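You operate a simulated robot arm through the tools that you are given. There is no shell and no other tool. Be economical: measure what you need, move in short steps, check, and stop when the job is done.

You run a simulated two-armed robot. Do the job below in one go: nothing can be reset, and whatever is moved stays where it is left.

TASK
Fetch the white pot from the press bench and set it on the shelf under the blending bench. Fetch the silver grease tin from the press bench and set it on the slatted rack. Take the round dabber and put it on the bottling bench. Take the drain cup and leave it on the front of the filling bench. Put the folded rag from the wash bench on the draining rack. Take the scrubbing brush and put it on top of the blank flange on the trough floor. Take the rinse cup on the wash bench and put it away on the tank bench. Put the recipe card from the shelf under the wash bench on the wash bench. Fetch the nozzle and stand it on the shelf under the wash bench. Put the thick pad on top of the small carton. Any order will do. Set down upright: round dabber, drain cup, rinse cup, recipe card, nozzle.

Only the result counts: the job must be done as asked and must still hold three seconds after the hand-in. Knocking over, shifting, dropping, spilling or breaking anything else fails it.

THE ROBOT
Two 7-joint arms with two-finger parallel grippers on one trunk, on a base that drives. Base frame: it is fixed to the floor where the robot stands at the start and does not move with it; the origin is under the middle of the robot, x ahead of it, y to its left, z up. Lengths are in mm, angles in rad, forces in N, time in s.
The left shoulder is at the start at [50, 177, 1179], the right one opposite. Places, roughly: blank flange (9x9x5 cm) [3200, 2300, 700]; bottling bench [-3500, 100, 800]; drain cup [1500, -250, 750]; draining rack [3100, 1300, 800]; folded rag (9x5x4 cm) [3300, 200, 900]; front of the filling bench [-2800, 100, 800]; grease tin [1500, 0, 750]; nozzle (5x5x10 cm) [3100, 1300, 900]; recipe card [3250, 1000, 250]; rinse cup [3250, 1000, 1000]; round dabber (6x6x6 cm) [1500, -100, 800]; scrubbing brush (10x6x9 cm) [3100, 900, 900]; shelf under the blending bench [3300, 4000, 300]; shelf under the wash bench [3200, 500, 300]; slatted rack [-300, -1800, 900]; small carton [-4750, 2000, 1250]; tank bench [3000, 7600, 800]; thick pad (6x6x4 cm) [-5600, -1600, 900]; wash bench [3200, 500, 800]. Payload 3.43 kg a hand.
The TCP of each hand is the grasp point between the finger pads, 34 mm short of the fingertips. In the tool frame z runs along the fingers and y along their closing line. The gripper opens to 128 mm. The fingers are 24 mm wide and 12 mm thick; the gripper's body (48 by 130 mm) begins 96 mm behind the TCP.
Orientation is told as [roll, pitch, yaw] about the base's x, y, z axes, in that order, counted from this pose: with the fingers straight down and closing along the base's y, the tool's x points along the base's -x, its y along +y and its z along -z.

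THE INTERFACE
- The arms move only by the tool apply_moves. It takes "left_plan", "right_plan" or both (then of equal length, played together; a hand with none holds still); each is a list that holds one entry, the list of rows, each a list of 6 numbers: the shift along the tool's x, y, z in mm, then the turn, a rotation vector about the tool's x, y, z in rad. In form: [[[x, y, z, ax, ay, az], ...]]. A call has 1 to 8 rows; each row is the pose to reach, as a shift and turn from the pose commanded when the call began, along the tool's axes at that moment. "left_fingers" and "right_fingers" are, for a hand that has rows, the gripper command, from -1 (shut) to 1 (fully open), values between in proportion, set as the call begins (left out, the last holds). A row lasts 0.2 s, in which the tool goes at most 50 mm and 0.15 rad; a call with a longer step from one row to the next is refused whole, and so is a gripper value outside its range. Where a pose cannot be reached the arm comes as near as it can. A force on the tool above 40 N (or 10 N above the force at the start of the call, whichever is more), or a blocked arm, ends the call early, and 0.2 s more pass. The fingers move at their own pace (about 108 mm/s each) and stop on an object; they squeeze with about 24 N. The grip force told is the motor's: it shows also when the fingers shut on nothing. Time passes only in rows, and 0.2 s behind the last, so rows that repeat a pose let the fingers close. The reply holds the time, the measured pose of the TCP, the force on the tool along the base axes, the opening and the grip force, in the units named above and with some noise, with the torque about the TCP (base axes, N m) and any sound that the robot's microphone picked up.
- Cameras (640 x 400 px; columns grow to the right, rows downward): "scene" is now at [150.8, 18, 1327.2]; the picture's right is [0.24, -0.97, 0.00], its down [-0.66, -0.16, -0.74] and it looks along [0.71, 0.18, -0.68] (base axes); focal length 288 px, centre (320, 200). "left" rides on the left gripper at [76, 11, -160] in its tool frame; the picture's right is [-0.15, 0.99, 0.00], its down [-0.88, -0.13, -0.46] and it looks along [-0.45, -0.07, 0.89] (tool axes); focal length 234 px, centre (320, 200). "right" rides on the right gripper at [76, -11, -160] in its tool frame; the picture's right is [0.15, 0.99, 0.00], its down [-0.88, 0.13, -0.46] and it looks along [-0.45, 0.07, 0.89] (tool axes); focal length 234 px, centre (320, 200). There is no depth. A picture from a camera that has moved, and an enlarged one, comes with that camera's place and axes in the base frame and with its lens.
- get_image(camera): a new picture of that camera. No time passes.
- slide_trunk(by): slides the trunk up (or, below 0, down) by that many mm; the arms and the scene camera ride with it, the base frame stays. It gives what a move gives, with no picture.
- base_move(legs): drives the robot by 1 to 6 legs, each [ahead, turn to the left] in mm and rad, along the robot's own axes; the way and the turn of a leg run together, so that a leg with both is an arc; at most 1500 mm and 3.142 rad a leg. The arms and the cameras ride along, it lands a little off, and it stops where it bumps. It gives what a move gives.
- turn_head(pan, tilt): turns the head with the scene camera to pan (to the left, within 1.396 rad either way) and tilt (down, from -0.506 to 1.204), counted from straight ahead of the robot. It gives what a move gives.
- inspect(camera, box): a new picture of the part [left, top, right, bottom] of that camera's present view, enlarged. No time passes.
- sign_off(): hands the job in; it is judged then, once.

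Go step by step. Nothing tells you exact positions but the pictures and the camera data: compare them with the known pose of the tool, close in by small moves and look again before you grip or let go. The budget is 525 turns and 318 pictures, counting those below and the enlarged ones. Unless the task says otherwise, let go and move clear before handing in, and close with one line.

The tools are called after "Call:" as a command line: name --argument value ..., lists and objects as JSON in quotes. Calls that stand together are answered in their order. apply_moves: Moves the arms, as the interface text tells. Its arguments: {"type":"object","properties":{"left_plan":{"type":"array","items":{"type":"array","items":{"type":"array","items":{"type":"number"}}}},"left_fingers":{"type":"number"},"right_plan":{"type":"array","items":{"type":"array","items":{"type":"array","items":{"type":"number"}}}},"right_fingers":{"type":"number"}},"required":[]} The other tools are called the same way: slide_trunk (by) slides the trunk up or down; base_move (legs) drives the base; turn_head (pan, tilt) turns the head that bears the scene camera; get_image (camera) takes a picture; inspect (camera, box) takes an enlarged picture of a part of a camera's view; sign_off () hands the job in.

At the start:

```text
time: 0.0
left_tcp_pos: [532.9, 277.6, 1059.2]
left_tcp_rot: [0.002, -0.001, 0.001]
left_wrist_force: [0.1, 0.4, -0.1]
left_wrist_torque: [-0.01, 0.0, 0.01]
left_width: 128.2
left_gripper_force: 0.0
right_tcp_pos: [428.4, -96.2, 1066.7]
right_tcp_rot: [-0.001, -0.001, 0.001]
right_wrist_force: [0.1, -0.5, -0.2]
right_wrist_torque: [-0.03, -0.02, -0.02]
right_width: 128.2
right_gripper_force: 0.0
trunk travel left (down, up): [-350.0, 51.0]
robot x, y, heading: [2.1, 1.4, -0.0]
head pan, tilt: [0.243, 0.744]
```

scene: 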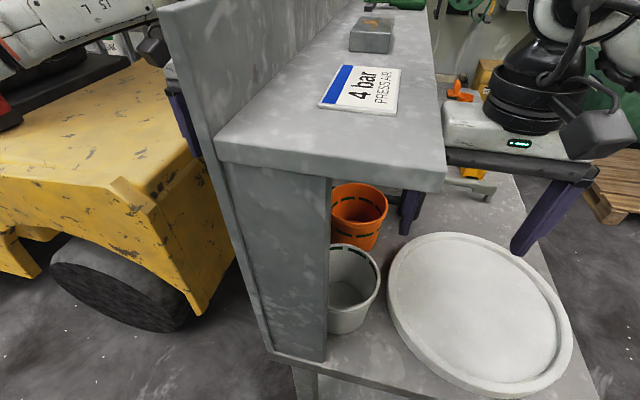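
right: 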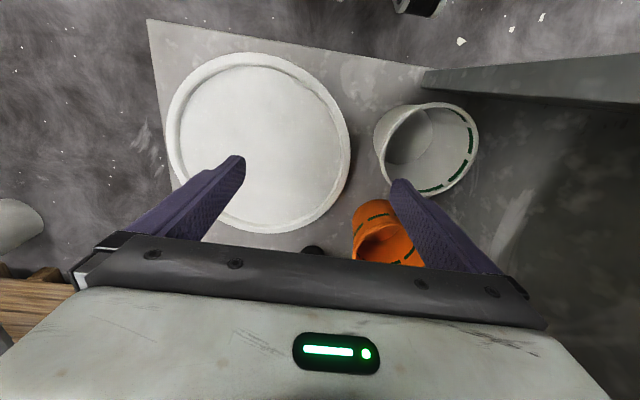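
left: 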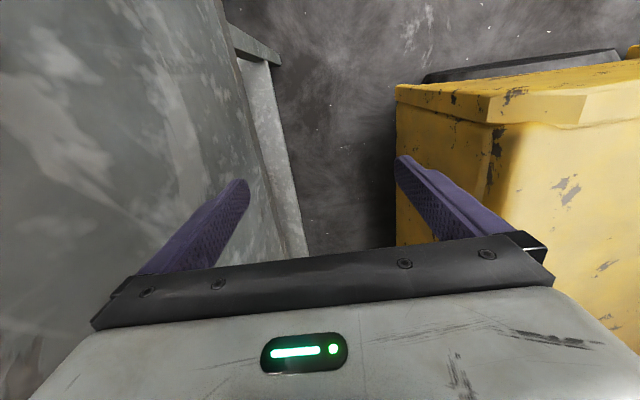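

I see a grey bench ahead with white and orange pots under a raised ledge. I'll look around with the head first.

Call:
turn_head --pan 0 --tilt 0.3

Call:
get_image --camera "scene"

Call:
turn_head --pan -0.9 --tilt 0.4

Call:
get_image --camera "scene"

Call:
turn_head --pan 0.9 --tilt 0.4

Call:
get_image --camera "scene"

```text
time: 0.9
left_tcp_pos: [533.3, 277.0, 1060.3]
left_tcp_rot: [-0.002, 0.0, 0.002]
left_wrist_force: [0.6, -0.5, 1.0]
left_wrist_torque: [0.01, 0.0, 0.01]
left_width: 128.1
left_gripper_force: 0.0
right_tcp_pos: [431.2, -96.5, 1065.7]
right_tcp_rot: [-0.002, 0.0, 0.001]
right_wrist_force: [0.0, 0.1, 0.2]
right_wrist_torque: [0.0, -0.01, -0.02]
right_width: 128.1
right_gripper_force: 0.0
trunk travel left (down, up): [-350.0, 51.0]
robot x, y, heading: [-0.9, 0.7, 0.001]
head pan, tilt: [0.0, 0.3]
```

```text
314 pictures are left
camera scene: at [163.5, -2.0, 1366.9], right [0.0, -1.0, 0.0], down [-0.3, 0.0, -0.96], along [0.96, 0.0, -0.3], focal length 288 px, centre (320, 200)
```

scene: 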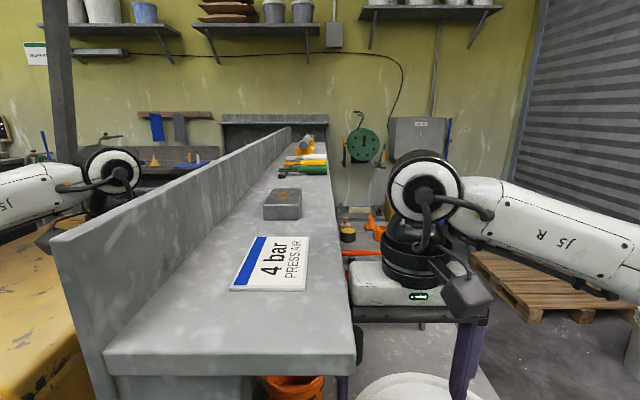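

```text
time: 2.1
left_tcp_pos: [534.8, 277.4, 1059.1]
left_tcp_rot: [0.0, 0.0, 0.001]
left_wrist_force: [0.3, -1.0, -0.8]
left_wrist_torque: [0.01, -0.01, 0.01]
left_width: 128.1
left_gripper_force: 0.0
right_tcp_pos: [429.1, -96.9, 1066.5]
right_tcp_rot: [0.0, 0.001, 0.001]
right_wrist_force: [0.4, -0.1, -0.1]
right_wrist_torque: [0.0, -0.02, 0.0]
right_width: 128.0
right_gripper_force: 0.1
trunk travel left (down, up): [-350.0, 51.0]
robot x, y, heading: [-2.5, -2.8, -0.0]
head pan, tilt: [-0.901, 0.4]
```

```text
313 pictures are left
camera scene: at [127.7, -74.6, 1357.8], right [-0.78, -0.62, 0.0], down [-0.24, 0.3, -0.92], along [0.57, -0.72, -0.39], focal length 288 px, centre (320, 200)
```

scene: 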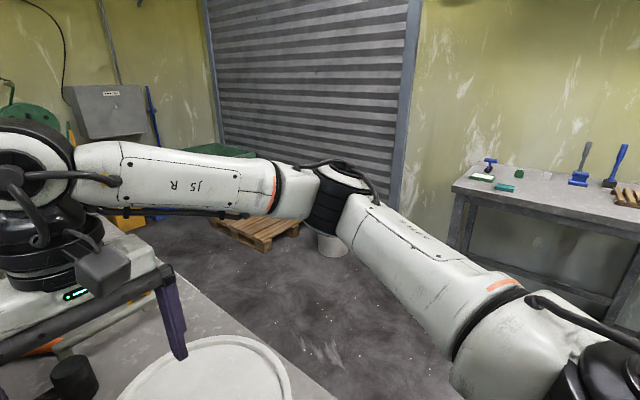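

```text
time: 3.9
left_tcp_pos: [534.4, 276.7, 1058.7]
left_tcp_rot: [0.0, -0.001, 0.002]
left_wrist_force: [-0.9, 0.4, 0.0]
left_wrist_torque: [0.0, 0.03, -0.01]
left_width: 128.2
left_gripper_force: 0.0
right_tcp_pos: [430.0, -97.2, 1065.3]
right_tcp_rot: [-0.002, 0.0, 0.001]
right_wrist_force: [0.2, 0.3, -0.1]
right_wrist_torque: [0.0, -0.06, -0.02]
right_width: 128.1
right_gripper_force: 0.2
trunk travel left (down, up): [-350.0, 51.0]
robot x, y, heading: [1.9, 1.2, 0.005]
head pan, tilt: [0.901, 0.4]
```

```text
312 pictures are left
camera scene: at [127.7, 70.6, 1357.8], right [0.78, -0.62, 0.0], down [-0.24, -0.3, -0.92], along [0.57, 0.72, -0.39], focal length 288 px, centre (320, 200)
```

scene: 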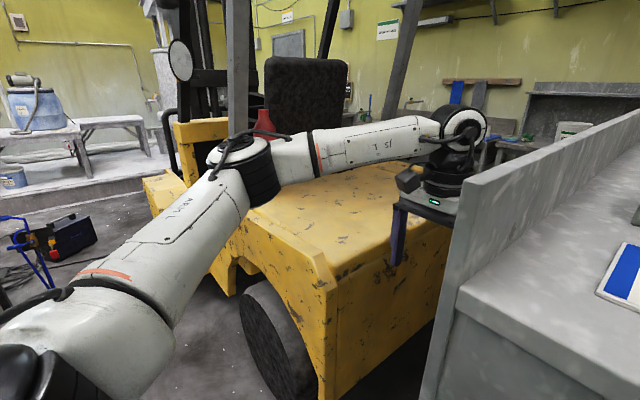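

The bench top seems to be near z≈770 by triangulation. I'll take a couple more head views to measure it well.

Call:
turn_head --pan 0 --tilt 0.9

Call:
get_image --camera "scene"

Call:
slide_trunk --by 50

Call:
turn_head --pan -0.35 --tilt 0.6

Call:
get_image --camera "scene"

```text
time: 5.1
left_tcp_pos: [534.6, 278.2, 1060.1]
left_tcp_rot: [0.001, 0.0, 0.002]
left_wrist_force: [-0.3, 0.5, 0.1]
left_wrist_torque: [-0.02, -0.01, -0.02]
left_width: 127.9
left_gripper_force: 0.1
right_tcp_pos: [428.9, -96.6, 1065.0]
right_tcp_rot: [-0.002, 0.001, 0.0]
right_wrist_force: [0.2, -0.1, -0.1]
right_wrist_torque: [-0.01, -0.01, 0.02]
right_width: 127.9
right_gripper_force: 0.0
trunk travel left (down, up): [-350.0, 51.0]
robot x, y, heading: [-1.0, 2.8, -0.003]
head pan, tilt: [0.0, 0.901]
```

```text
311 pictures are left
camera scene: at [145.6, -1.9, 1314.8], right [0.0, -1.0, 0.0], down [-0.78, 0.0, -0.62], along [0.62, 0.0, -0.78], focal length 288 px, centre (320, 200)
```

scene: 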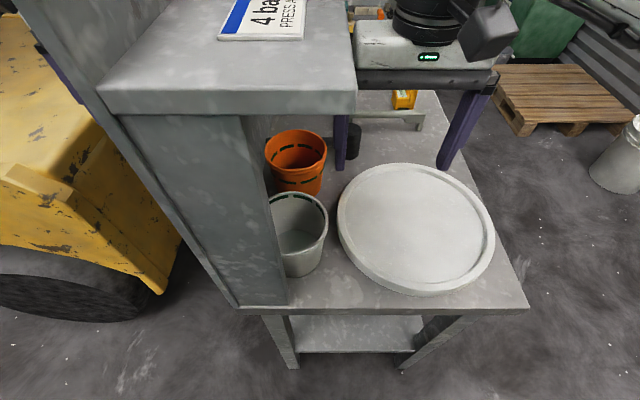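

```text
time: 5.8
left_tcp_pos: [535.4, 278.4, 1094.2]
left_tcp_rot: [-0.001, -0.001, 0.002]
left_wrist_force: [-0.3, 0.3, -0.7]
left_wrist_torque: [-0.05, 0.0, 0.01]
left_width: 128.0
left_gripper_force: 0.1
right_tcp_pos: [427.8, -99.6, 1091.1]
right_tcp_rot: [-0.022, 0.017, 0.001]
right_wrist_force: [2.8, 3.2, -6.2]
right_wrist_torque: [-0.74, 0.27, -0.3]
right_width: 128.2
right_gripper_force: 0.0
trunk travel left (down, up): [-385.0, 16.0]
robot x, y, heading: [0.6, -5.7, -0.0]
head pan, tilt: [0.0, 0.901]
stopped: the force on the tool passed its limit (the readings are from after the stop); the commanded pose is now the measured one
```

```text
time: 6.6
left_tcp_pos: [535.2, 277.4, 1094.9]
left_tcp_rot: [0.0, 0.001, 0.003]
left_wrist_force: [0.2, 0.2, -0.4]
left_wrist_torque: [0.0, 0.0, 0.01]
left_width: 128.1
left_gripper_force: 0.0
right_tcp_pos: [427.4, -99.9, 1091.5]
right_tcp_rot: [-0.023, 0.016, 0.003]
right_wrist_force: [2.0, 1.6, -12.0]
right_wrist_torque: [-0.95, 0.13, -0.22]
right_width: 128.3
right_gripper_force: 0.0
trunk travel left (down, up): [-385.0, 16.0]
robot x, y, heading: [1.4, 1.6, -0.001]
head pan, tilt: [-0.351, 0.6]
```

```text
310 pictures are left
camera scene: at [154.2, -32.0, 1374.1], right [-0.34, -0.94, 0.0], down [-0.53, 0.19, -0.82], along [0.77, -0.28, -0.57], focal length 288 px, centre (320, 200)
```

scene: 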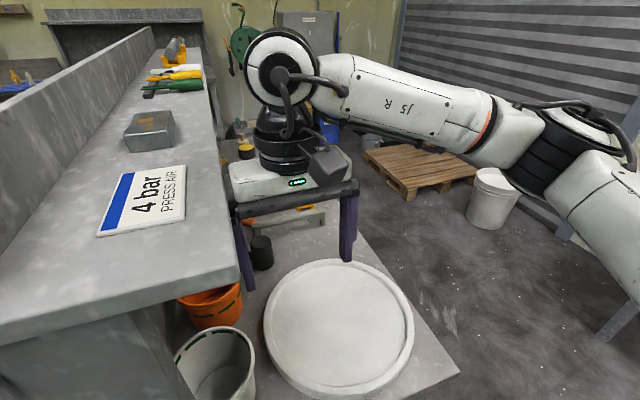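

Raising the trunk pressed the right hand up against the ledge, so I lower it again and move that hand away to the right.

Call:
slide_trunk --by -40

Call:
inspect --camera "scene" --box '[160, 120, 420, 300]'

Call:
get_image --camera "right"

```text
time: 7.4
left_tcp_pos: [533.3, 277.9, 1054.7]
left_tcp_rot: [-0.001, 0.0, 0.002]
left_wrist_force: [-0.2, 0.7, 0.4]
left_wrist_torque: [-0.01, -0.02, 0.0]
left_width: 127.9
left_gripper_force: 0.1
right_tcp_pos: [427.7, -99.8, 1052.7]
right_tcp_rot: [-0.022, 0.018, 0.005]
right_wrist_force: [0.3, 0.4, -0.5]
right_wrist_torque: [0.01, -0.01, 0.01]
right_width: 127.9
right_gripper_force: 0.1
trunk travel left (down, up): [-345.0, 56.0]
robot x, y, heading: [-1.0, -0.3, -0.003]
head pan, tilt: [-0.351, 0.6]
```

```text
2.22 times, centred on (290, 210) of scene
camera zoom: at [152.8, -32.3, 1334.4], right [-0.34, -0.94, 0.0], down [-0.53, 0.19, -0.83], along [0.78, -0.28, -0.56], focal length 640 px, centre (387, 178)
```

zoom: 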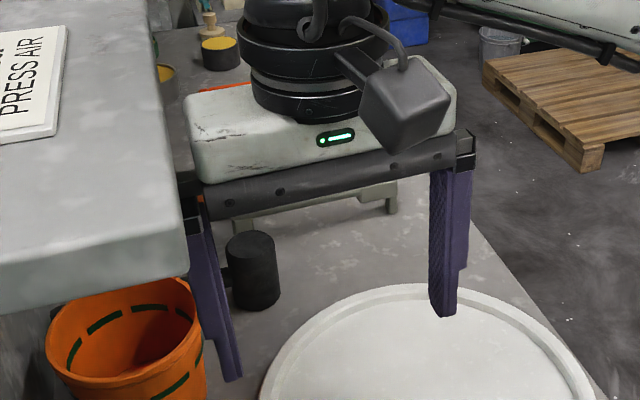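

```text
308 pictures are left
camera right: at [353.1, -107.0, 1213.9], right [-0.15, 0.99, -0.02], down [0.89, 0.14, 0.44], along [0.44, 0.05, -0.9], focal length 234 px, centre (320, 200)
```

right: 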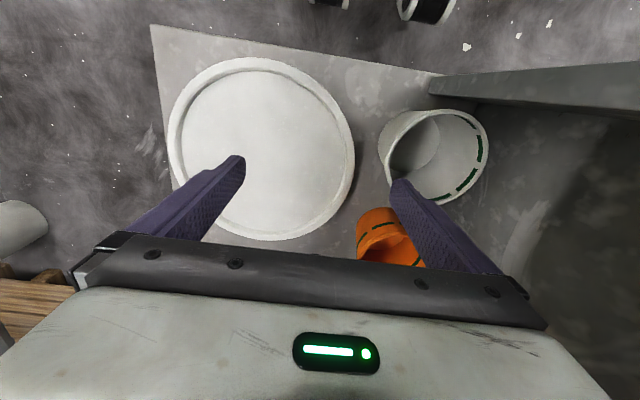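

I'll shift the right hand 100 mm to the right for clearance and as a second viewpoint.

Call:
apply_moves --right_plan '[[[0, -50, 0, 0.022, -0.018, 0], [0, -100, 0, 0.022, -0.018, 0]]]'

Call:
get_image --camera "right"

Call:
get_image --camera "scene"

```text
time: 8.0
left_tcp_pos: [532.9, 276.7, 1055.0]
left_tcp_rot: [-0.001, -0.001, 0.001]
left_wrist_force: [0.2, 0.1, -0.5]
left_wrist_torque: [0.03, 0.0, -0.04]
left_width: 128.2
left_gripper_force: 0.0
right_tcp_pos: [422.9, -203.3, 1056.5]
right_tcp_rot: [-0.044, -0.004, 0.005]
right_wrist_force: [0.5, -0.5, -0.5]
right_wrist_torque: [-0.01, 0.03, 0.05]
right_width: 128.2
right_gripper_force: 0.0
trunk travel left (down, up): [-345.0, 56.0]
robot x, y, heading: [2.5, -2.0, 0.0]
head pan, tilt: [-0.351, 0.6]
```

```text
307 pictures are left
camera right: at [346.3, -207.0, 1216.7], right [-0.15, 0.99, -0.04], down [0.88, 0.15, 0.45], along [0.45, 0.03, -0.89], focal length 234 px, centre (320, 200)
```

right: 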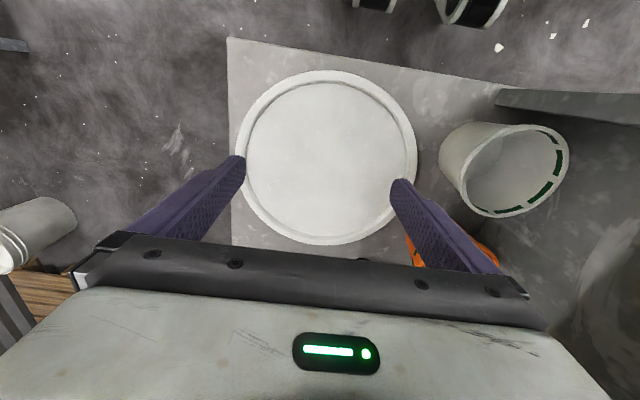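

```text
306 pictures are left
camera scene: at [152.8, -33.1, 1334.4], right [-0.34, -0.94, 0.0], down [-0.53, 0.19, -0.82], along [0.78, -0.28, -0.57], focal length 288 px, centre (320, 200)
```

scene: 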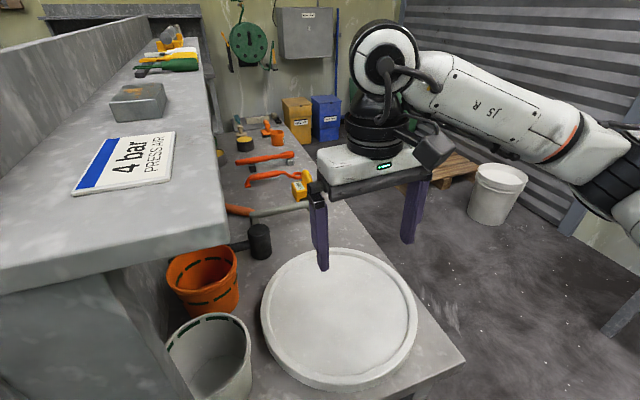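

Measurements so far: bench deck z≈800, ledge underside z≈1180, white pot rim near (410, 50, 919), under the ledge. A horizontal grasp from the −y side looks best. I'll retract the arms and look around to both sides before driving.

Call:
apply_moves --left_plan '[[[50, 0, 0, 0, 0, 0], [100, 0, 0, 0, 0, 0], [150, 0, 0, 0, 0, 0], [200, 0, 0, 0, 0, 0]]]' --right_plan '[[[40, 0, 0, -0.044, 0, 0], [80, 0, 0, -0.044, 0, 0], [120, 0, 0, -0.044, 0, 0], [120, 0, 0, -0.044, 0, 0]]]'

Call:
turn_head --pan -1.396 --tilt 0.4

Call:
get_image --camera "scene"

Call:
turn_head --pan 1.396 --tilt 0.4

Call:
get_image --camera "scene"

```text
time: 9.0
left_tcp_pos: [330.5, 280.0, 1054.2]
left_tcp_rot: [-0.001, 0.001, 0.002]
left_wrist_force: [0.2, 0.3, 0.2]
left_wrist_torque: [0.03, 0.01, -0.01]
left_width: 128.0
left_gripper_force: 0.1
right_tcp_pos: [305.4, -203.7, 1056.6]
right_tcp_rot: [0.0, -0.004, 0.005]
right_wrist_force: [0.2, -1.3, -0.1]
right_wrist_torque: [0.04, 0.04, -0.03]
right_width: 127.6
right_gripper_force: 0.1
trunk travel left (down, up): [-345.0, 56.0]
robot x, y, heading: [-0.9, -0.2, 0.0]
head pan, tilt: [-0.351, 0.6]
```

```text
time: 10.3
left_tcp_pos: [332.4, 279.1, 1054.5]
left_tcp_rot: [0.001, 0.0, 0.003]
left_wrist_force: [0.0, 0.1, 0.7]
left_wrist_torque: [0.04, 0.01, -0.01]
left_width: 127.9
left_gripper_force: 0.0
right_tcp_pos: [306.4, -203.7, 1055.3]
right_tcp_rot: [0.001, -0.002, 0.004]
right_wrist_force: [1.0, 0.1, 0.6]
right_wrist_torque: [-0.02, 0.04, -0.01]
right_width: 127.9
right_gripper_force: 0.0
trunk travel left (down, up): [-345.0, 56.0]
robot x, y, heading: [0.8, 3.2, -0.003]
head pan, tilt: [-1.396, 0.4]
```

```text
305 pictures are left
camera scene: at [86.2, -93.2, 1352.6], right [-0.98, -0.17, 0.0], down [-0.07, 0.38, -0.92], along [0.16, -0.91, -0.39], focal length 288 px, centre (320, 200)
```

scene: 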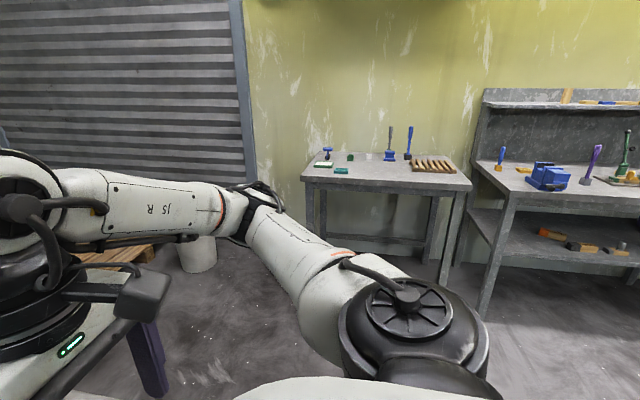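

```text
time: 12.8
left_tcp_pos: [332.5, 279.3, 1054.3]
left_tcp_rot: [0.001, 0.0, 0.003]
left_wrist_force: [-0.4, -0.6, -0.4]
left_wrist_torque: [-0.01, 0.0, 0.0]
left_width: 128.0
left_gripper_force: 0.0
right_tcp_pos: [304.5, -203.1, 1055.8]
right_tcp_rot: [0.001, -0.002, 0.004]
right_wrist_force: [-0.5, 0.1, 0.5]
right_wrist_torque: [-0.03, -0.01, 0.0]
right_width: 128.0
right_gripper_force: 0.1
trunk travel left (down, up): [-345.0, 56.0]
robot x, y, heading: [-0.8, -0.9, 0.002]
head pan, tilt: [1.396, 0.4]
```

```text
304 pictures are left
camera scene: at [86.1, 89.3, 1352.6], right [0.98, -0.17, 0.0], down [-0.07, -0.38, -0.92], along [0.16, 0.91, -0.39], focal length 288 px, centre (320, 200)
```

scene: 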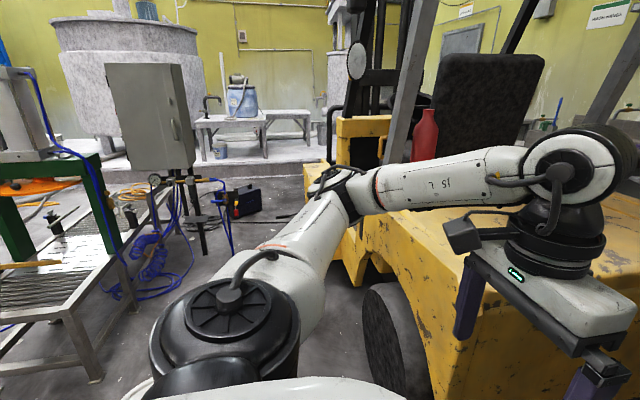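

The pedestal floor to the right is free and the slatted rack (wooden) stands on the table there. I'll back off, then drive round to the bench's open side facing +y.

Call:
base_move --legs '[[-200, 0], [0, -1.571], [780, 0], [0, 1.571]]'

Call:
turn_head --pan 0.2 --tilt 0.45

Call:
get_image --camera "scene"

```text
time: 16.5
left_tcp_pos: [234.4, -5.6, 1056.6]
left_tcp_rot: [0.003, -0.017, -0.733]
left_wrist_force: [-0.5, -1.0, -0.1]
left_wrist_torque: [0.02, -0.03, 0.0]
left_width: 128.0
left_gripper_force: 0.1
right_tcp_pos: [-137.6, -342.7, 1062.7]
right_tcp_rot: [-0.005, -0.017, -0.79]
right_wrist_force: [0.8, 1.1, 0.3]
right_wrist_torque: [-0.02, 0.02, -0.03]
right_width: 128.0
right_gripper_force: 0.1
trunk travel left (down, up): [-345.0, 56.0]
robot x, y, heading: [-203.2, 2.8, -0.777]
head pan, tilt: [1.396, 0.4]
stopped in leg 2: the robot was blocked; the commanded pose is now the measured one
```

```text
time: 17.9
left_tcp_pos: [234.6, -6.4, 1057.4]
left_tcp_rot: [0.004, -0.019, -0.736]
left_wrist_force: [-0.2, -0.1, -0.3]
left_wrist_torque: [-0.03, 0.0, 0.01]
left_width: 128.1
left_gripper_force: 0.1
right_tcp_pos: [-139.1, -343.7, 1063.3]
right_tcp_rot: [-0.006, -0.021, -0.791]
right_wrist_force: [0.4, 0.0, -0.1]
right_wrist_torque: [-0.01, -0.01, 0.02]
right_width: 128.2
right_gripper_force: 0.0
trunk travel left (down, up): [-345.0, 56.0]
robot x, y, heading: [-200.4, 4.5, -0.778]
head pan, tilt: [0.201, 0.45]
```

```text
303 pictures are left
camera scene: at [-82.2, -78.4, 1350.3], right [-0.54, -0.84, 0.01], down [-0.36, 0.22, -0.91], along [0.76, -0.5, -0.42], focal length 288 px, centre (320, 200)
```

scene: 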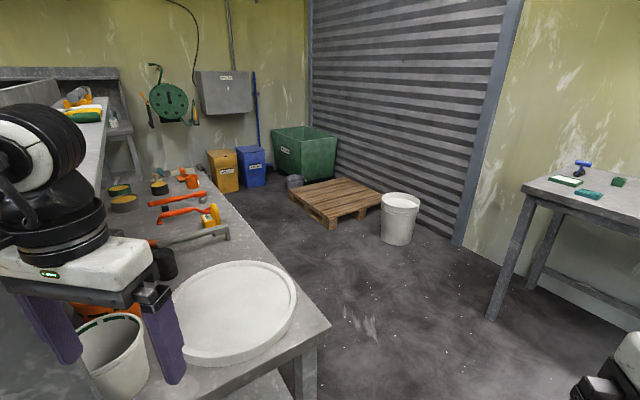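

The left hand bumped the ledge while turning. I'll turn back slightly, back off more, then turn.

Call:
base_move --legs '[[0, 0.2], [-250, 0]]'

Call:
base_move --legs '[[0, -0.99], [750, 0]]'

Call:
get_image --camera "scene"

```text
time: 20.4
left_tcp_pos: [27.1, 201.6, 1054.0]
left_tcp_rot: [0.007, -0.001, -0.544]
left_wrist_force: [0.0, 0.6, -0.5]
left_wrist_torque: [0.01, -0.03, 0.02]
left_width: 128.2
left_gripper_force: 0.1
right_tcp_pos: [-270.5, -198.6, 1055.7]
right_tcp_rot: [0.003, -0.002, -0.587]
right_wrist_force: [-0.2, 0.9, 0.9]
right_wrist_torque: [-0.07, -0.04, 0.01]
right_width: 128.1
right_gripper_force: 0.1
trunk travel left (down, up): [-345.0, 56.0]
robot x, y, heading: [-406.1, 139.9, -0.574]
head pan, tilt: [0.201, 0.45]
```

```text
time: 26.8
left_tcp_pos: [-99.2, -904.8, 1054.3]
left_tcp_rot: [0.006, 0.001, -1.515]
left_wrist_force: [0.5, -0.4, 0.9]
left_wrist_torque: [0.02, 0.03, -0.01]
left_width: 127.9
left_gripper_force: 0.1
right_tcp_pos: [-597.4, -885.5, 1055.2]
right_tcp_rot: [0.0, -0.002, -1.56]
right_wrist_force: [0.4, 0.1, -0.4]
right_wrist_torque: [0.06, -0.02, 0.01]
right_width: 128.1
right_gripper_force: 0.0
trunk travel left (down, up): [-345.0, 56.0]
robot x, y, heading: [-391.9, -579.4, -1.554]
head pan, tilt: [0.201, 0.45]
```

```text
302 pictures are left
camera scene: at [-373.1, -740.5, 1347.9], right [-0.98, -0.22, 0.0], down [-0.1, 0.42, -0.9], along [0.2, -0.88, -0.44], focal length 288 px, centre (320, 200)
```

scene: 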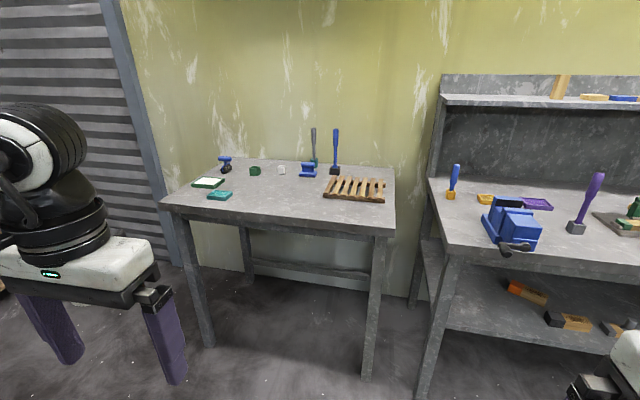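

The slatted rack sits on the table here at about (-270,-1770). I drive on to the bench's open side.

Call:
base_move --legs '[[190, 0], [0, 1.554], [690, 0], [0, 1.571]]'

Call:
turn_head --pan 0 --tilt 0.6

Call:
get_image --camera "scene"

Call:
get_image --camera "right"

```text
time: 39.2
left_tcp_pos: [31.1, -460.2, 1052.8]
left_tcp_rot: [0.008, -0.002, 1.538]
left_wrist_force: [-0.8, -1.0, -0.4]
left_wrist_torque: [0.01, 0.02, 0.0]
left_width: 127.7
left_gripper_force: 0.0
right_tcp_pos: [524.5, -523.5, 1055.9]
right_tcp_rot: [0.001, -0.002, 1.497]
right_wrist_force: [-0.5, -0.5, -0.4]
right_wrist_torque: [0.0, 0.02, -0.03]
right_width: 128.1
right_gripper_force: 0.0
trunk travel left (down, up): [-345.0, 56.0]
robot x, y, heading: [295.8, -815.1, 1.508]
head pan, tilt: [0.201, 0.45]
```

```text
time: 40.0
left_tcp_pos: [30.4, -460.6, 1054.5]
left_tcp_rot: [0.006, -0.001, 1.54]
left_wrist_force: [0.0, 0.5, -1.1]
left_wrist_torque: [0.03, 0.01, -0.01]
left_width: 128.4
left_gripper_force: 0.1
right_tcp_pos: [525.4, -522.9, 1055.2]
right_tcp_rot: [0.003, 0.0, 1.495]
right_wrist_force: [-0.2, -0.1, -1.1]
right_wrist_torque: [0.02, -0.03, 0.0]
right_width: 127.9
right_gripper_force: 0.0
trunk travel left (down, up): [-345.0, 56.0]
robot x, y, heading: [296.2, -812.6, 1.505]
head pan, tilt: [0.0, 0.6]
```

```text
301 pictures are left
camera scene: at [308.6, -654.8, 1334.4], right [1.0, -0.07, 0.0], down [-0.04, -0.56, -0.83], along [0.05, 0.82, -0.56], focal length 288 px, centre (320, 200)
```

scene: 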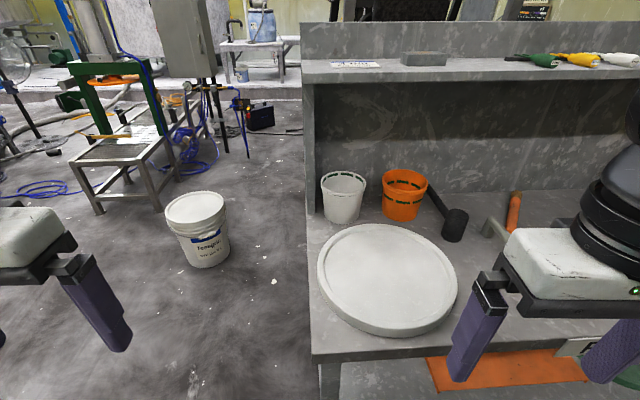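

```text
300 pictures are left
camera right: at [530.8, -599.1, 1215.5], right [-1.0, -0.07, 0.0], down [-0.06, 0.89, 0.46], along [-0.03, 0.46, -0.89], focal length 234 px, centre (320, 200)
```

right: 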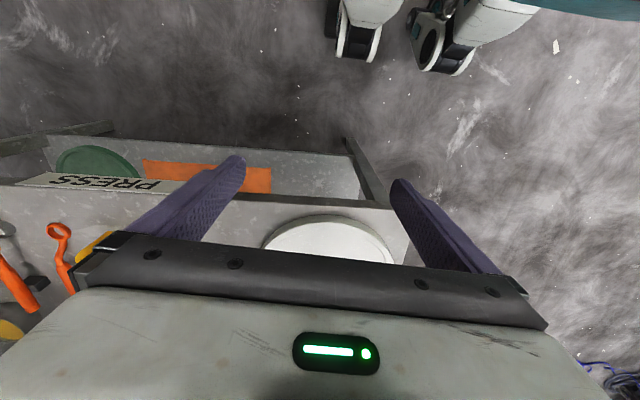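

Now the white and orange pots are in plain view. I zoom in to measure the pot and its gaps.

Call:
inspect --camera "scene" --box '[290, 130, 480, 250]'

```text
3.33 times, centred on (385, 190) of scene
camera zoom: at [308.6, -654.8, 1334.4], right [1.0, -0.07, 0.0], down [-0.04, -0.56, -0.83], along [0.05, 0.82, -0.56], focal length 960 px, centre (103, 233)
```

zoom: 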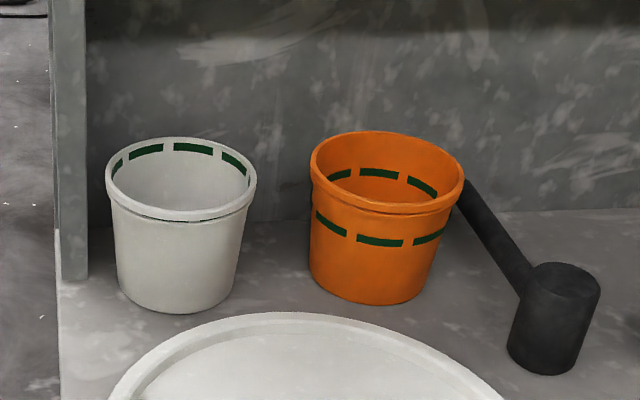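

The white pot: axis ≈ (417, 47), rim z ≈ 910, body about 105 wide, with a support panel to its left at x≈338. I'll come closer, tilt the right hand 45° forward and look.

Call:
base_move --legs '[[0, 0.064], [115, 0]]'

Call:
apply_moves --right_plan '[[[0, 0, 0, 0, -0.131, 0], [0, 0, 0, 0, -0.262, 0], [0, 0, 0, 0, -0.393, 0], [0, 0, 0, 0, -0.524, 0], [0, 0, 0, 0, -0.655, 0], [0, 0, 0, 0, -0.785, 0]]]' --right_fingers 0.9

Call:
get_image --camera "right"

Call:
get_image --camera "scene"

```text
time: 41.6
left_tcp_pos: [7.6, -363.0, 1052.9]
left_tcp_rot: [0.006, 0.002, 1.607]
left_wrist_force: [0.6, 0.2, -0.2]
left_wrist_torque: [-0.06, -0.01, -0.02]
left_width: 127.9
left_gripper_force: 0.1
right_tcp_pos: [505.2, -393.4, 1055.3]
right_tcp_rot: [0.002, -0.002, 1.563]
right_wrist_force: [0.2, -0.1, -0.5]
right_wrist_torque: [-0.02, -0.01, -0.03]
right_width: 127.8
right_gripper_force: 0.0
trunk travel left (down, up): [-345.0, 56.0]
robot x, y, heading: [298.2, -697.8, 1.572]
head pan, tilt: [0.0, 0.6]
```

```text
time: 43.0
left_tcp_pos: [5.9, -364.5, 1054.4]
left_tcp_rot: [0.007, 0.0, 1.605]
left_wrist_force: [-0.2, -0.4, 0.0]
left_wrist_torque: [0.01, 0.03, 0.02]
left_width: 127.7
left_gripper_force: 0.2
right_tcp_pos: [471.8, -295.5, 1124.1]
right_tcp_rot: [0.0, -0.785, 1.561]
right_wrist_force: [0.6, 0.4, 0.1]
right_wrist_torque: [-0.02, 0.01, -0.04]
right_width: 121.8
right_gripper_force: 0.1
right hand out of reach, approached as far as the arm can: row 2, 3, 4, 5, 6
trunk travel left (down, up): [-345.0, 56.0]
robot x, y, heading: [297.0, -698.1, 1.575]
head pan, tilt: [0.0, 0.6]
```

```text
298 pictures are left
camera right: at [481.4, -461.2, 1182.4], right [-0.99, -0.09, -0.1], down [-0.13, 0.3, 0.95], along [-0.06, 0.95, -0.31], focal length 234 px, centre (320, 200)
```

right: 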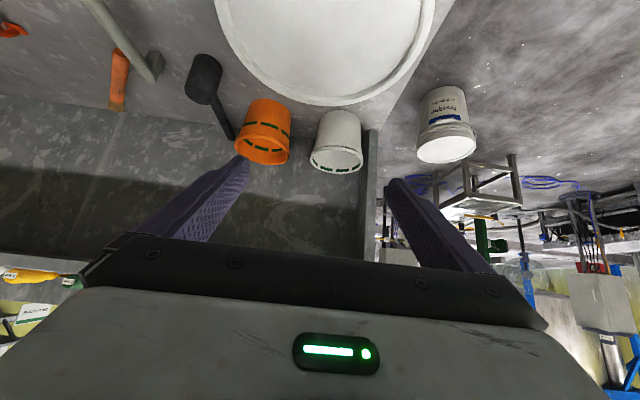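

```text
297 pictures are left
camera scene: at [297.7, -539.5, 1334.4], right [1.0, 0.0, 0.0], down [0.0, -0.56, -0.83], along [0.0, 0.83, -0.56], focal length 288 px, centre (320, 200)
```

scene: 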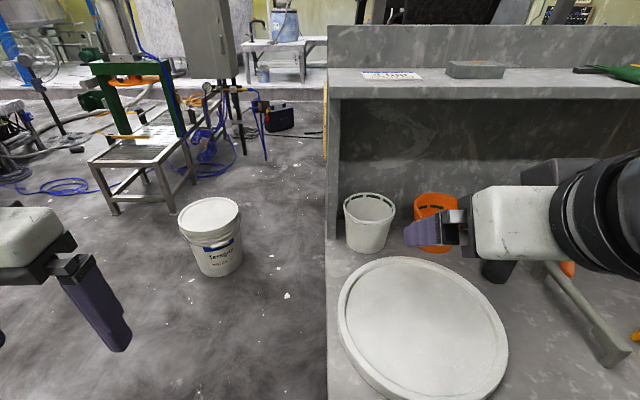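

The orientation is reached. I lower the trunk 170 mm to bring the shoulder to a better height.

Call:
slide_trunk --by -170

Call:
get_image --camera "right"

```text
time: 45.0
left_tcp_pos: [9.2, -365.0, 883.5]
left_tcp_rot: [0.007, -0.002, 1.606]
left_wrist_force: [0.2, -0.1, -0.4]
left_wrist_torque: [-0.02, 0.01, 0.04]
left_width: 128.0
left_gripper_force: 0.1
right_tcp_pos: [473.4, -295.8, 953.3]
right_tcp_rot: [0.001, -0.783, 1.562]
right_wrist_force: [-0.5, -0.3, -0.3]
right_wrist_torque: [-0.01, 0.01, 0.02]
right_width: 121.6
right_gripper_force: 0.0
trunk travel left (down, up): [-175.0, 226.0]
robot x, y, heading: [298.0, -694.8, 1.571]
head pan, tilt: [0.0, 0.6]
```

```text
296 pictures are left
camera right: at [481.8, -461.5, 1012.4], right [-0.99, -0.09, -0.1], down [-0.13, 0.3, 0.94], along [-0.06, 0.95, -0.31], focal length 234 px, centre (320, 200)
```

right: 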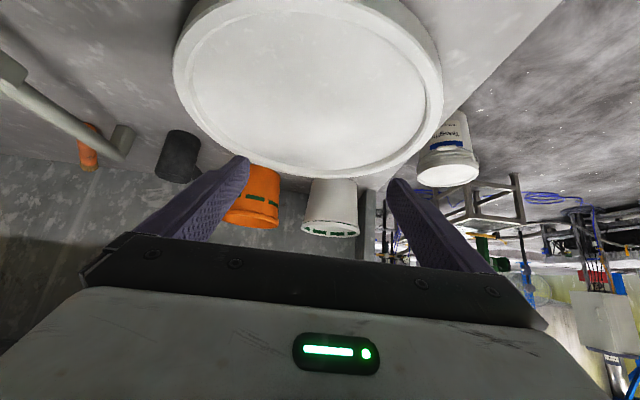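

I bring the right hand forward towards the pot, still above it in front.

Call:
apply_moves --right_plan '[[[-27, 11, 34, 0, 0, 0], [-54, 21, 67, 0, 0, 0], [-82, 32, 101, 0, 0, 0], [-109, 42, 134, 0, 0, 0], [-136, 53, 168, 0, 0, 0]]]'

Call:
get_image --camera "right"

Call:
get_image --camera "scene"

```text
time: 46.2
left_tcp_pos: [8.1, -364.7, 883.5]
left_tcp_rot: [0.007, -0.001, 1.607]
left_wrist_force: [-0.2, 0.2, 0.1]
left_wrist_torque: [0.0, 0.0, 0.03]
left_width: 128.2
left_gripper_force: 0.0
right_tcp_pos: [421.6, -81.0, 930.8]
right_tcp_rot: [0.001, -0.783, 1.561]
right_wrist_force: [0.0, 0.4, 0.4]
right_wrist_torque: [0.0, 0.0, 0.04]
right_width: 121.7
right_gripper_force: 0.0
trunk travel left (down, up): [-175.0, 226.0]
robot x, y, heading: [298.7, -698.7, 1.571]
head pan, tilt: [0.0, 0.6]
```

```text
295 pictures are left
camera right: at [431.1, -247.3, 990.1], right [-0.99, -0.09, -0.1], down [-0.13, 0.3, 0.94], along [-0.06, 0.95, -0.31], focal length 234 px, centre (320, 200)
```

right: 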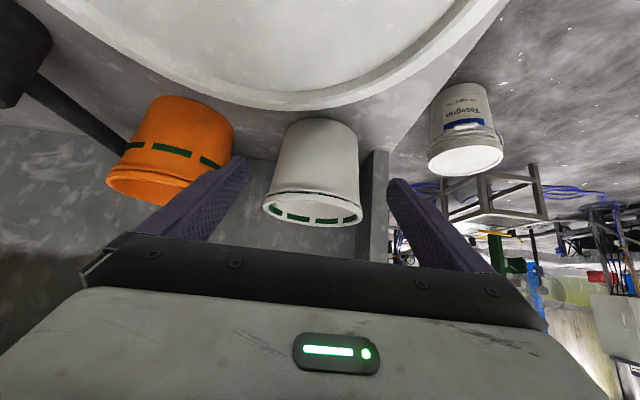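

```text
294 pictures are left
camera scene: at [297.9, -539.5, 1164.3], right [1.0, 0.0, 0.0], down [0.0, -0.57, -0.82], along [0.0, 0.82, -0.57], focal length 288 px, centre (320, 200)
```

scene: 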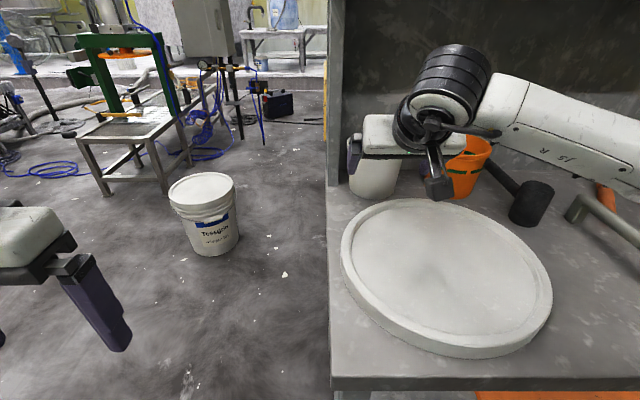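

The pot is well centred (axis x≈422). I narrow the fingers a little and move in below the rim, staying clear of the tray edge.

Call:
apply_moves --right_plan '[[[14, 0, 29, 0, 0, 0], [28, -1, 58, 0, 0, 0], [7, -1, 79, 0, 0, 0], [-14, -1, 100, 0, 0, 0]]]' --right_fingers 0.86

Call:
get_image --camera "right"

```text
time: 47.2
left_tcp_pos: [8.2, -366.3, 883.8]
left_tcp_rot: [0.009, -0.001, 1.605]
left_wrist_force: [0.7, 0.0, 0.2]
left_wrist_torque: [0.0, 0.03, 0.01]
left_width: 128.0
left_gripper_force: 0.1
right_tcp_pos: [421.8, -0.7, 868.1]
right_tcp_rot: [-0.001, -0.783, 1.563]
right_wrist_force: [-0.5, 0.1, -0.2]
right_wrist_torque: [-0.02, -0.01, 0.0]
right_width: 119.2
right_gripper_force: 0.1
trunk travel left (down, up): [-175.0, 226.0]
robot x, y, heading: [298.0, -694.7, 1.57]
head pan, tilt: [0.0, 0.6]
```

```text
293 pictures are left
camera right: at [431.0, -166.5, 926.5], right [-0.99, -0.09, -0.1], down [-0.13, 0.3, 0.94], along [-0.06, 0.95, -0.31], focal length 234 px, centre (320, 200)
```

right: 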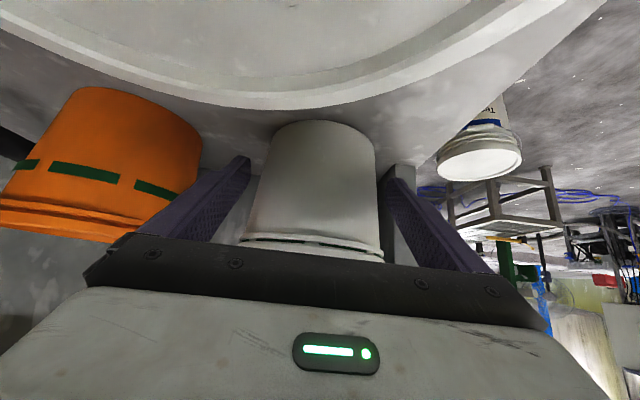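

Fingers straddle the pot body. I go the last bit in and close.

Call:
apply_moves --right_plan '[[[-6, 0, 37, 0, 0, 0]]]'

Call:
apply_moves --right_plan '[[[0, 0, 0, 0, 0, 0], [0, 0, 0, 0, 0, 0], [0, 0, 0, 0, 0, 0]]]' --right_fingers -1

Call:
get_image --camera "right"

```text
time: 47.6
left_tcp_pos: [7.8, -364.3, 884.4]
left_tcp_rot: [0.006, -0.002, 1.605]
left_wrist_force: [0.1, 0.2, -0.2]
left_wrist_torque: [0.03, 0.02, 0.01]
left_width: 128.2
left_gripper_force: 0.0
right_tcp_pos: [422.0, 29.3, 845.5]
right_tcp_rot: [0.0, -0.784, 1.56]
right_wrist_force: [-1.3, 0.0, 0.2]
right_wrist_torque: [0.0, -0.01, 0.01]
right_width: 119.1
right_gripper_force: 0.0
trunk travel left (down, up): [-175.0, 226.0]
robot x, y, heading: [297.7, -694.9, 1.571]
head pan, tilt: [0.0, 0.6]
```

```text
time: 48.4
left_tcp_pos: [8.5, -365.3, 883.1]
left_tcp_rot: [0.007, -0.002, 1.606]
left_wrist_force: [0.8, 0.6, -0.5]
left_wrist_torque: [0.0, -0.02, -0.01]
left_width: 128.2
left_gripper_force: 0.1
right_tcp_pos: [421.8, 28.7, 844.6]
right_tcp_rot: [0.0, -0.785, 1.562]
right_wrist_force: [0.1, 0.0, 0.2]
right_wrist_torque: [0.08, -0.04, -0.01]
right_width: 113.0
right_gripper_force: 23.8
trunk travel left (down, up): [-175.0, 226.0]
robot x, y, heading: [297.3, -694.6, 1.571]
head pan, tilt: [0.0, 0.6]
```

```text
292 pictures are left
camera right: at [431.7, -136.9, 905.0], right [-0.99, -0.09, -0.1], down [-0.13, 0.3, 0.94], along [-0.06, 0.95, -0.31], focal length 234 px, centre (320, 200)
```

right: 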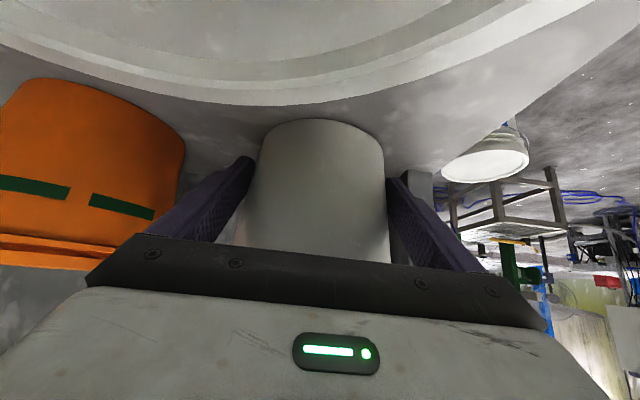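

Gripped at 113 mm. Lift it straight up 70 mm then draw it out from under the ledge.

Call:
apply_moves --right_plan '[[[-14, 0, -14, 0, 0, 0], [-30, 0, -30, 0, 0, 0], [-50, 0, -50, 0, 0, 0], [-22, 0, -78, 0, 0, 0], [6, 0, -106, 0, 0, 0], [34, 0, -134, 0, 0, 0], [62, 0, -162, 0, 0, 0], [90, 0, -190, 0, 0, 0]]]'

Call:
get_image --camera "scene"

Call:
get_image --camera "right"

```text
time: 50.2
left_tcp_pos: [8.8, -365.3, 883.7]
left_tcp_rot: [0.009, -0.002, 1.605]
left_wrist_force: [0.3, -1.1, -0.4]
left_wrist_torque: [-0.02, 0.04, 0.01]
left_width: 128.1
left_gripper_force: 0.0
right_tcp_pos: [426.4, -165.5, 918.6]
right_tcp_rot: [-0.001, -0.785, 1.56]
right_wrist_force: [-0.5, -0.2, -0.4]
right_wrist_torque: [0.02, 0.0, -0.02]
right_width: 113.1
right_gripper_force: 24.3
trunk travel left (down, up): [-175.0, 226.0]
robot x, y, heading: [292.2, -696.3, 1.573]
head pan, tilt: [0.0, 0.6]
```

```text
291 pictures are left
camera scene: at [298.1, -539.7, 1164.4], right [1.0, 0.0, 0.0], down [0.0, -0.56, -0.83], along [0.0, 0.83, -0.56], focal length 288 px, centre (320, 200)
```

scene: 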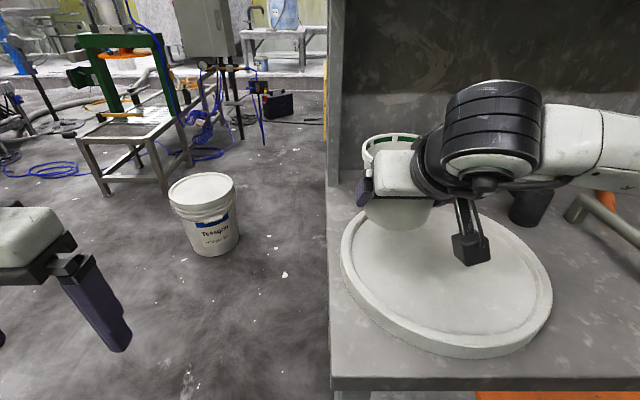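

```text
290 pictures are left
camera right: at [434.6, -331.1, 978.2], right [-0.99, -0.09, -0.1], down [-0.13, 0.3, 0.94], along [-0.06, 0.95, -0.31], focal length 234 px, centre (320, 200)
```

right: 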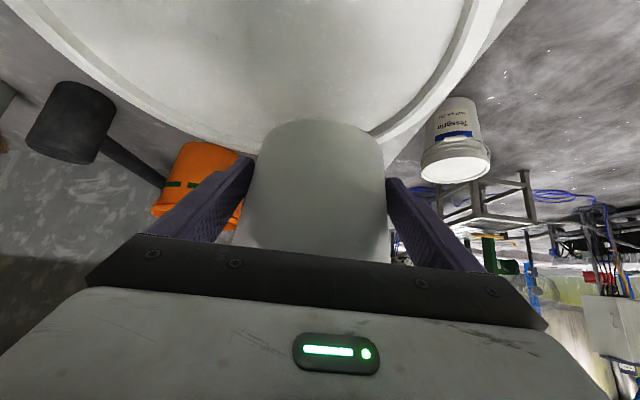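

The pot is held upright and clear. I back off from the bench, face +x and look for the way to the blending bench.

Call:
base_move --legs '[[-350, 0], [0, -1.571]]'

Call:
slide_trunk --by 170

Call:
turn_head --pan 0.35 --tilt 0.3

Call:
get_image --camera "scene"

```text
time: 56.2
left_tcp_pos: [629.7, -749.9, 883.8]
left_tcp_rot: [0.007, -0.002, 0.043]
left_wrist_force: [0.1, 0.1, -1.0]
left_wrist_torque: [0.0, -0.01, 0.02]
left_width: 128.0
left_gripper_force: 0.1
right_tcp_pos: [833.0, -1166.0, 918.4]
right_tcp_rot: [-0.001, -0.785, -0.004]
right_wrist_force: [-0.3, -0.7, -0.1]
right_wrist_torque: [0.01, 0.01, -0.05]
right_width: 112.9
right_gripper_force: 24.5
trunk travel left (down, up): [-175.0, 226.0]
robot x, y, heading: [299.5, -1045.8, 0.006]
head pan, tilt: [0.0, 0.6]
```

```text
time: 58.1
left_tcp_pos: [628.4, -747.7, 1052.9]
left_tcp_rot: [0.008, -0.002, 0.043]
left_wrist_force: [0.3, -0.2, 0.9]
left_wrist_torque: [-0.01, 0.0, 0.02]
left_width: 128.0
left_gripper_force: 0.1
right_tcp_pos: [831.6, -1164.8, 1088.7]
right_tcp_rot: [-0.002, -0.784, 0.002]
right_wrist_force: [-0.3, -0.6, -1.1]
right_wrist_torque: [0.03, 0.03, 0.01]
right_width: 112.6
right_gripper_force: 23.8
trunk travel left (down, up): [-345.0, 56.0]
robot x, y, heading: [297.1, -1040.8, 0.006]
head pan, tilt: [0.0, 0.6]
```

```text
time: 59.0
left_tcp_pos: [629.2, -749.6, 1053.9]
left_tcp_rot: [0.008, -0.001, 0.044]
left_wrist_force: [-0.1, -0.6, 0.1]
left_wrist_torque: [0.0, -0.01, -0.01]
left_width: 128.0
left_gripper_force: 0.1
right_tcp_pos: [832.4, -1165.0, 1088.5]
right_tcp_rot: [-0.001, -0.784, 0.0]
right_wrist_force: [0.0, 0.3, -0.7]
right_wrist_torque: [-0.02, 0.03, 0.0]
right_width: 112.8
right_gripper_force: 24.6
trunk travel left (down, up): [-345.0, 56.0]
robot x, y, heading: [298.1, -1039.5, 0.011]
head pan, tilt: [0.351, 0.3]
```

```text
289 pictures are left
camera scene: at [456.9, -1010.6, 1361.8], right [0.35, -0.94, 0.0], down [-0.28, -0.1, -0.96], along [0.89, 0.34, -0.3], focal length 288 px, centre (320, 200)
```

scene: 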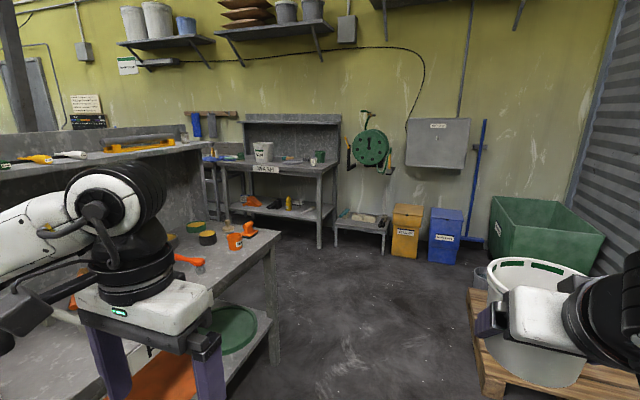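

I see the wash bench straight ahead (x≈3000, y≈0–1100) with its shelf. I'll drive into the corridor between it and the press bench, passing clear of the pallet, and face +y.

Call:
base_move --legs '[[0, 0.125], [1060, 0], [1060, 0], [0, 1.43]]'

Call:
turn_head --pan 0 --tilt 0.25

Call:
get_image --camera "scene"

Call:
turn_head --pan -0.8 --tilt 0.35

Call:
get_image --camera "scene"

```text
time: 73.5
left_tcp_pos: [2102.9, -461.8, 1053.6]
left_tcp_rot: [0.007, -0.002, 1.617]
left_wrist_force: [0.1, -0.8, 0.7]
left_wrist_torque: [-0.01, 0.02, 0.06]
left_width: 127.9
left_gripper_force: 0.0
right_tcp_pos: [2517.8, -257.1, 1087.8]
right_tcp_rot: [-0.001, -0.783, 1.571]
right_wrist_force: [-0.2, 0.8, -0.3]
right_wrist_torque: [-0.01, 0.02, -0.02]
right_width: 112.4
right_gripper_force: 24.3
trunk travel left (down, up): [-345.0, 56.0]
robot x, y, heading: [2395.2, -792.9, 1.581]
head pan, tilt: [0.351, 0.3]
```

```text
time: 74.4
left_tcp_pos: [2101.9, -462.8, 1053.6]
left_tcp_rot: [0.006, -0.002, 1.616]
left_wrist_force: [0.0, 0.4, 0.1]
left_wrist_torque: [0.01, -0.03, 0.01]
left_width: 128.1
left_gripper_force: 0.0
right_tcp_pos: [2518.1, -258.7, 1088.8]
right_tcp_rot: [-0.002, -0.783, 1.571]
right_wrist_force: [-0.2, 0.4, -1.6]
right_wrist_torque: [-0.03, 0.02, -0.01]
right_width: 112.3
right_gripper_force: 24.0
trunk travel left (down, up): [-345.0, 56.0]
robot x, y, heading: [2392.6, -789.9, 1.576]
head pan, tilt: [0.0, 0.25]
```

```text
288 pictures are left
camera scene: at [2393.9, -629.0, 1366.6], right [1.0, 0.01, 0.0], down [0.0, -0.25, -0.97], along [-0.01, 0.97, -0.25], focal length 288 px, centre (320, 200)
```

scene: 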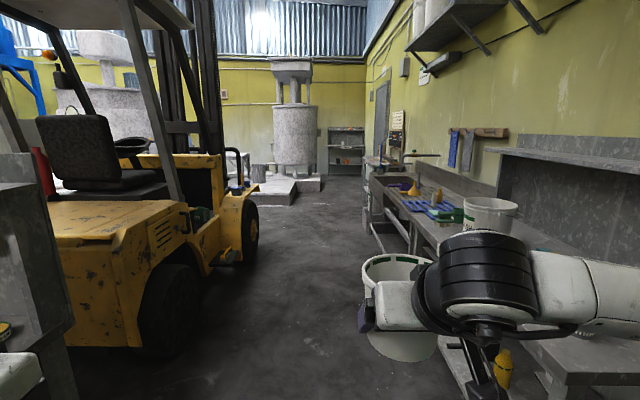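

```text
time: 75.5
left_tcp_pos: [2101.8, -461.9, 1053.6]
left_tcp_rot: [0.005, -0.002, 1.616]
left_wrist_force: [0.1, 0.0, -0.1]
left_wrist_torque: [0.02, -0.01, 0.03]
left_width: 128.0
left_gripper_force: 0.0
right_tcp_pos: [2517.8, -257.2, 1089.3]
right_tcp_rot: [-0.001, -0.784, 1.572]
right_wrist_force: [0.0, 0.1, -0.7]
right_wrist_torque: [-0.04, -0.02, 0.01]
right_width: 112.6
right_gripper_force: 24.2
trunk travel left (down, up): [-345.0, 56.0]
robot x, y, heading: [2392.6, -787.1, 1.577]
head pan, tilt: [-0.799, 0.351]
```

```text
287 pictures are left
camera scene: at [2460.9, -656.8, 1357.2], right [0.71, -0.71, 0.0], down [-0.24, -0.24, -0.94], along [0.67, 0.66, -0.34], focal length 288 px, centre (320, 200)
```

scene: 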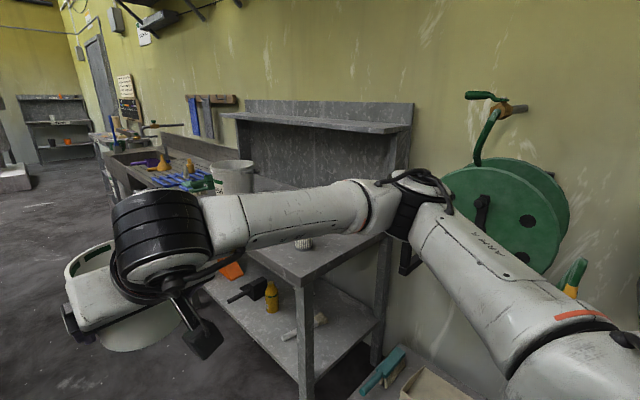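

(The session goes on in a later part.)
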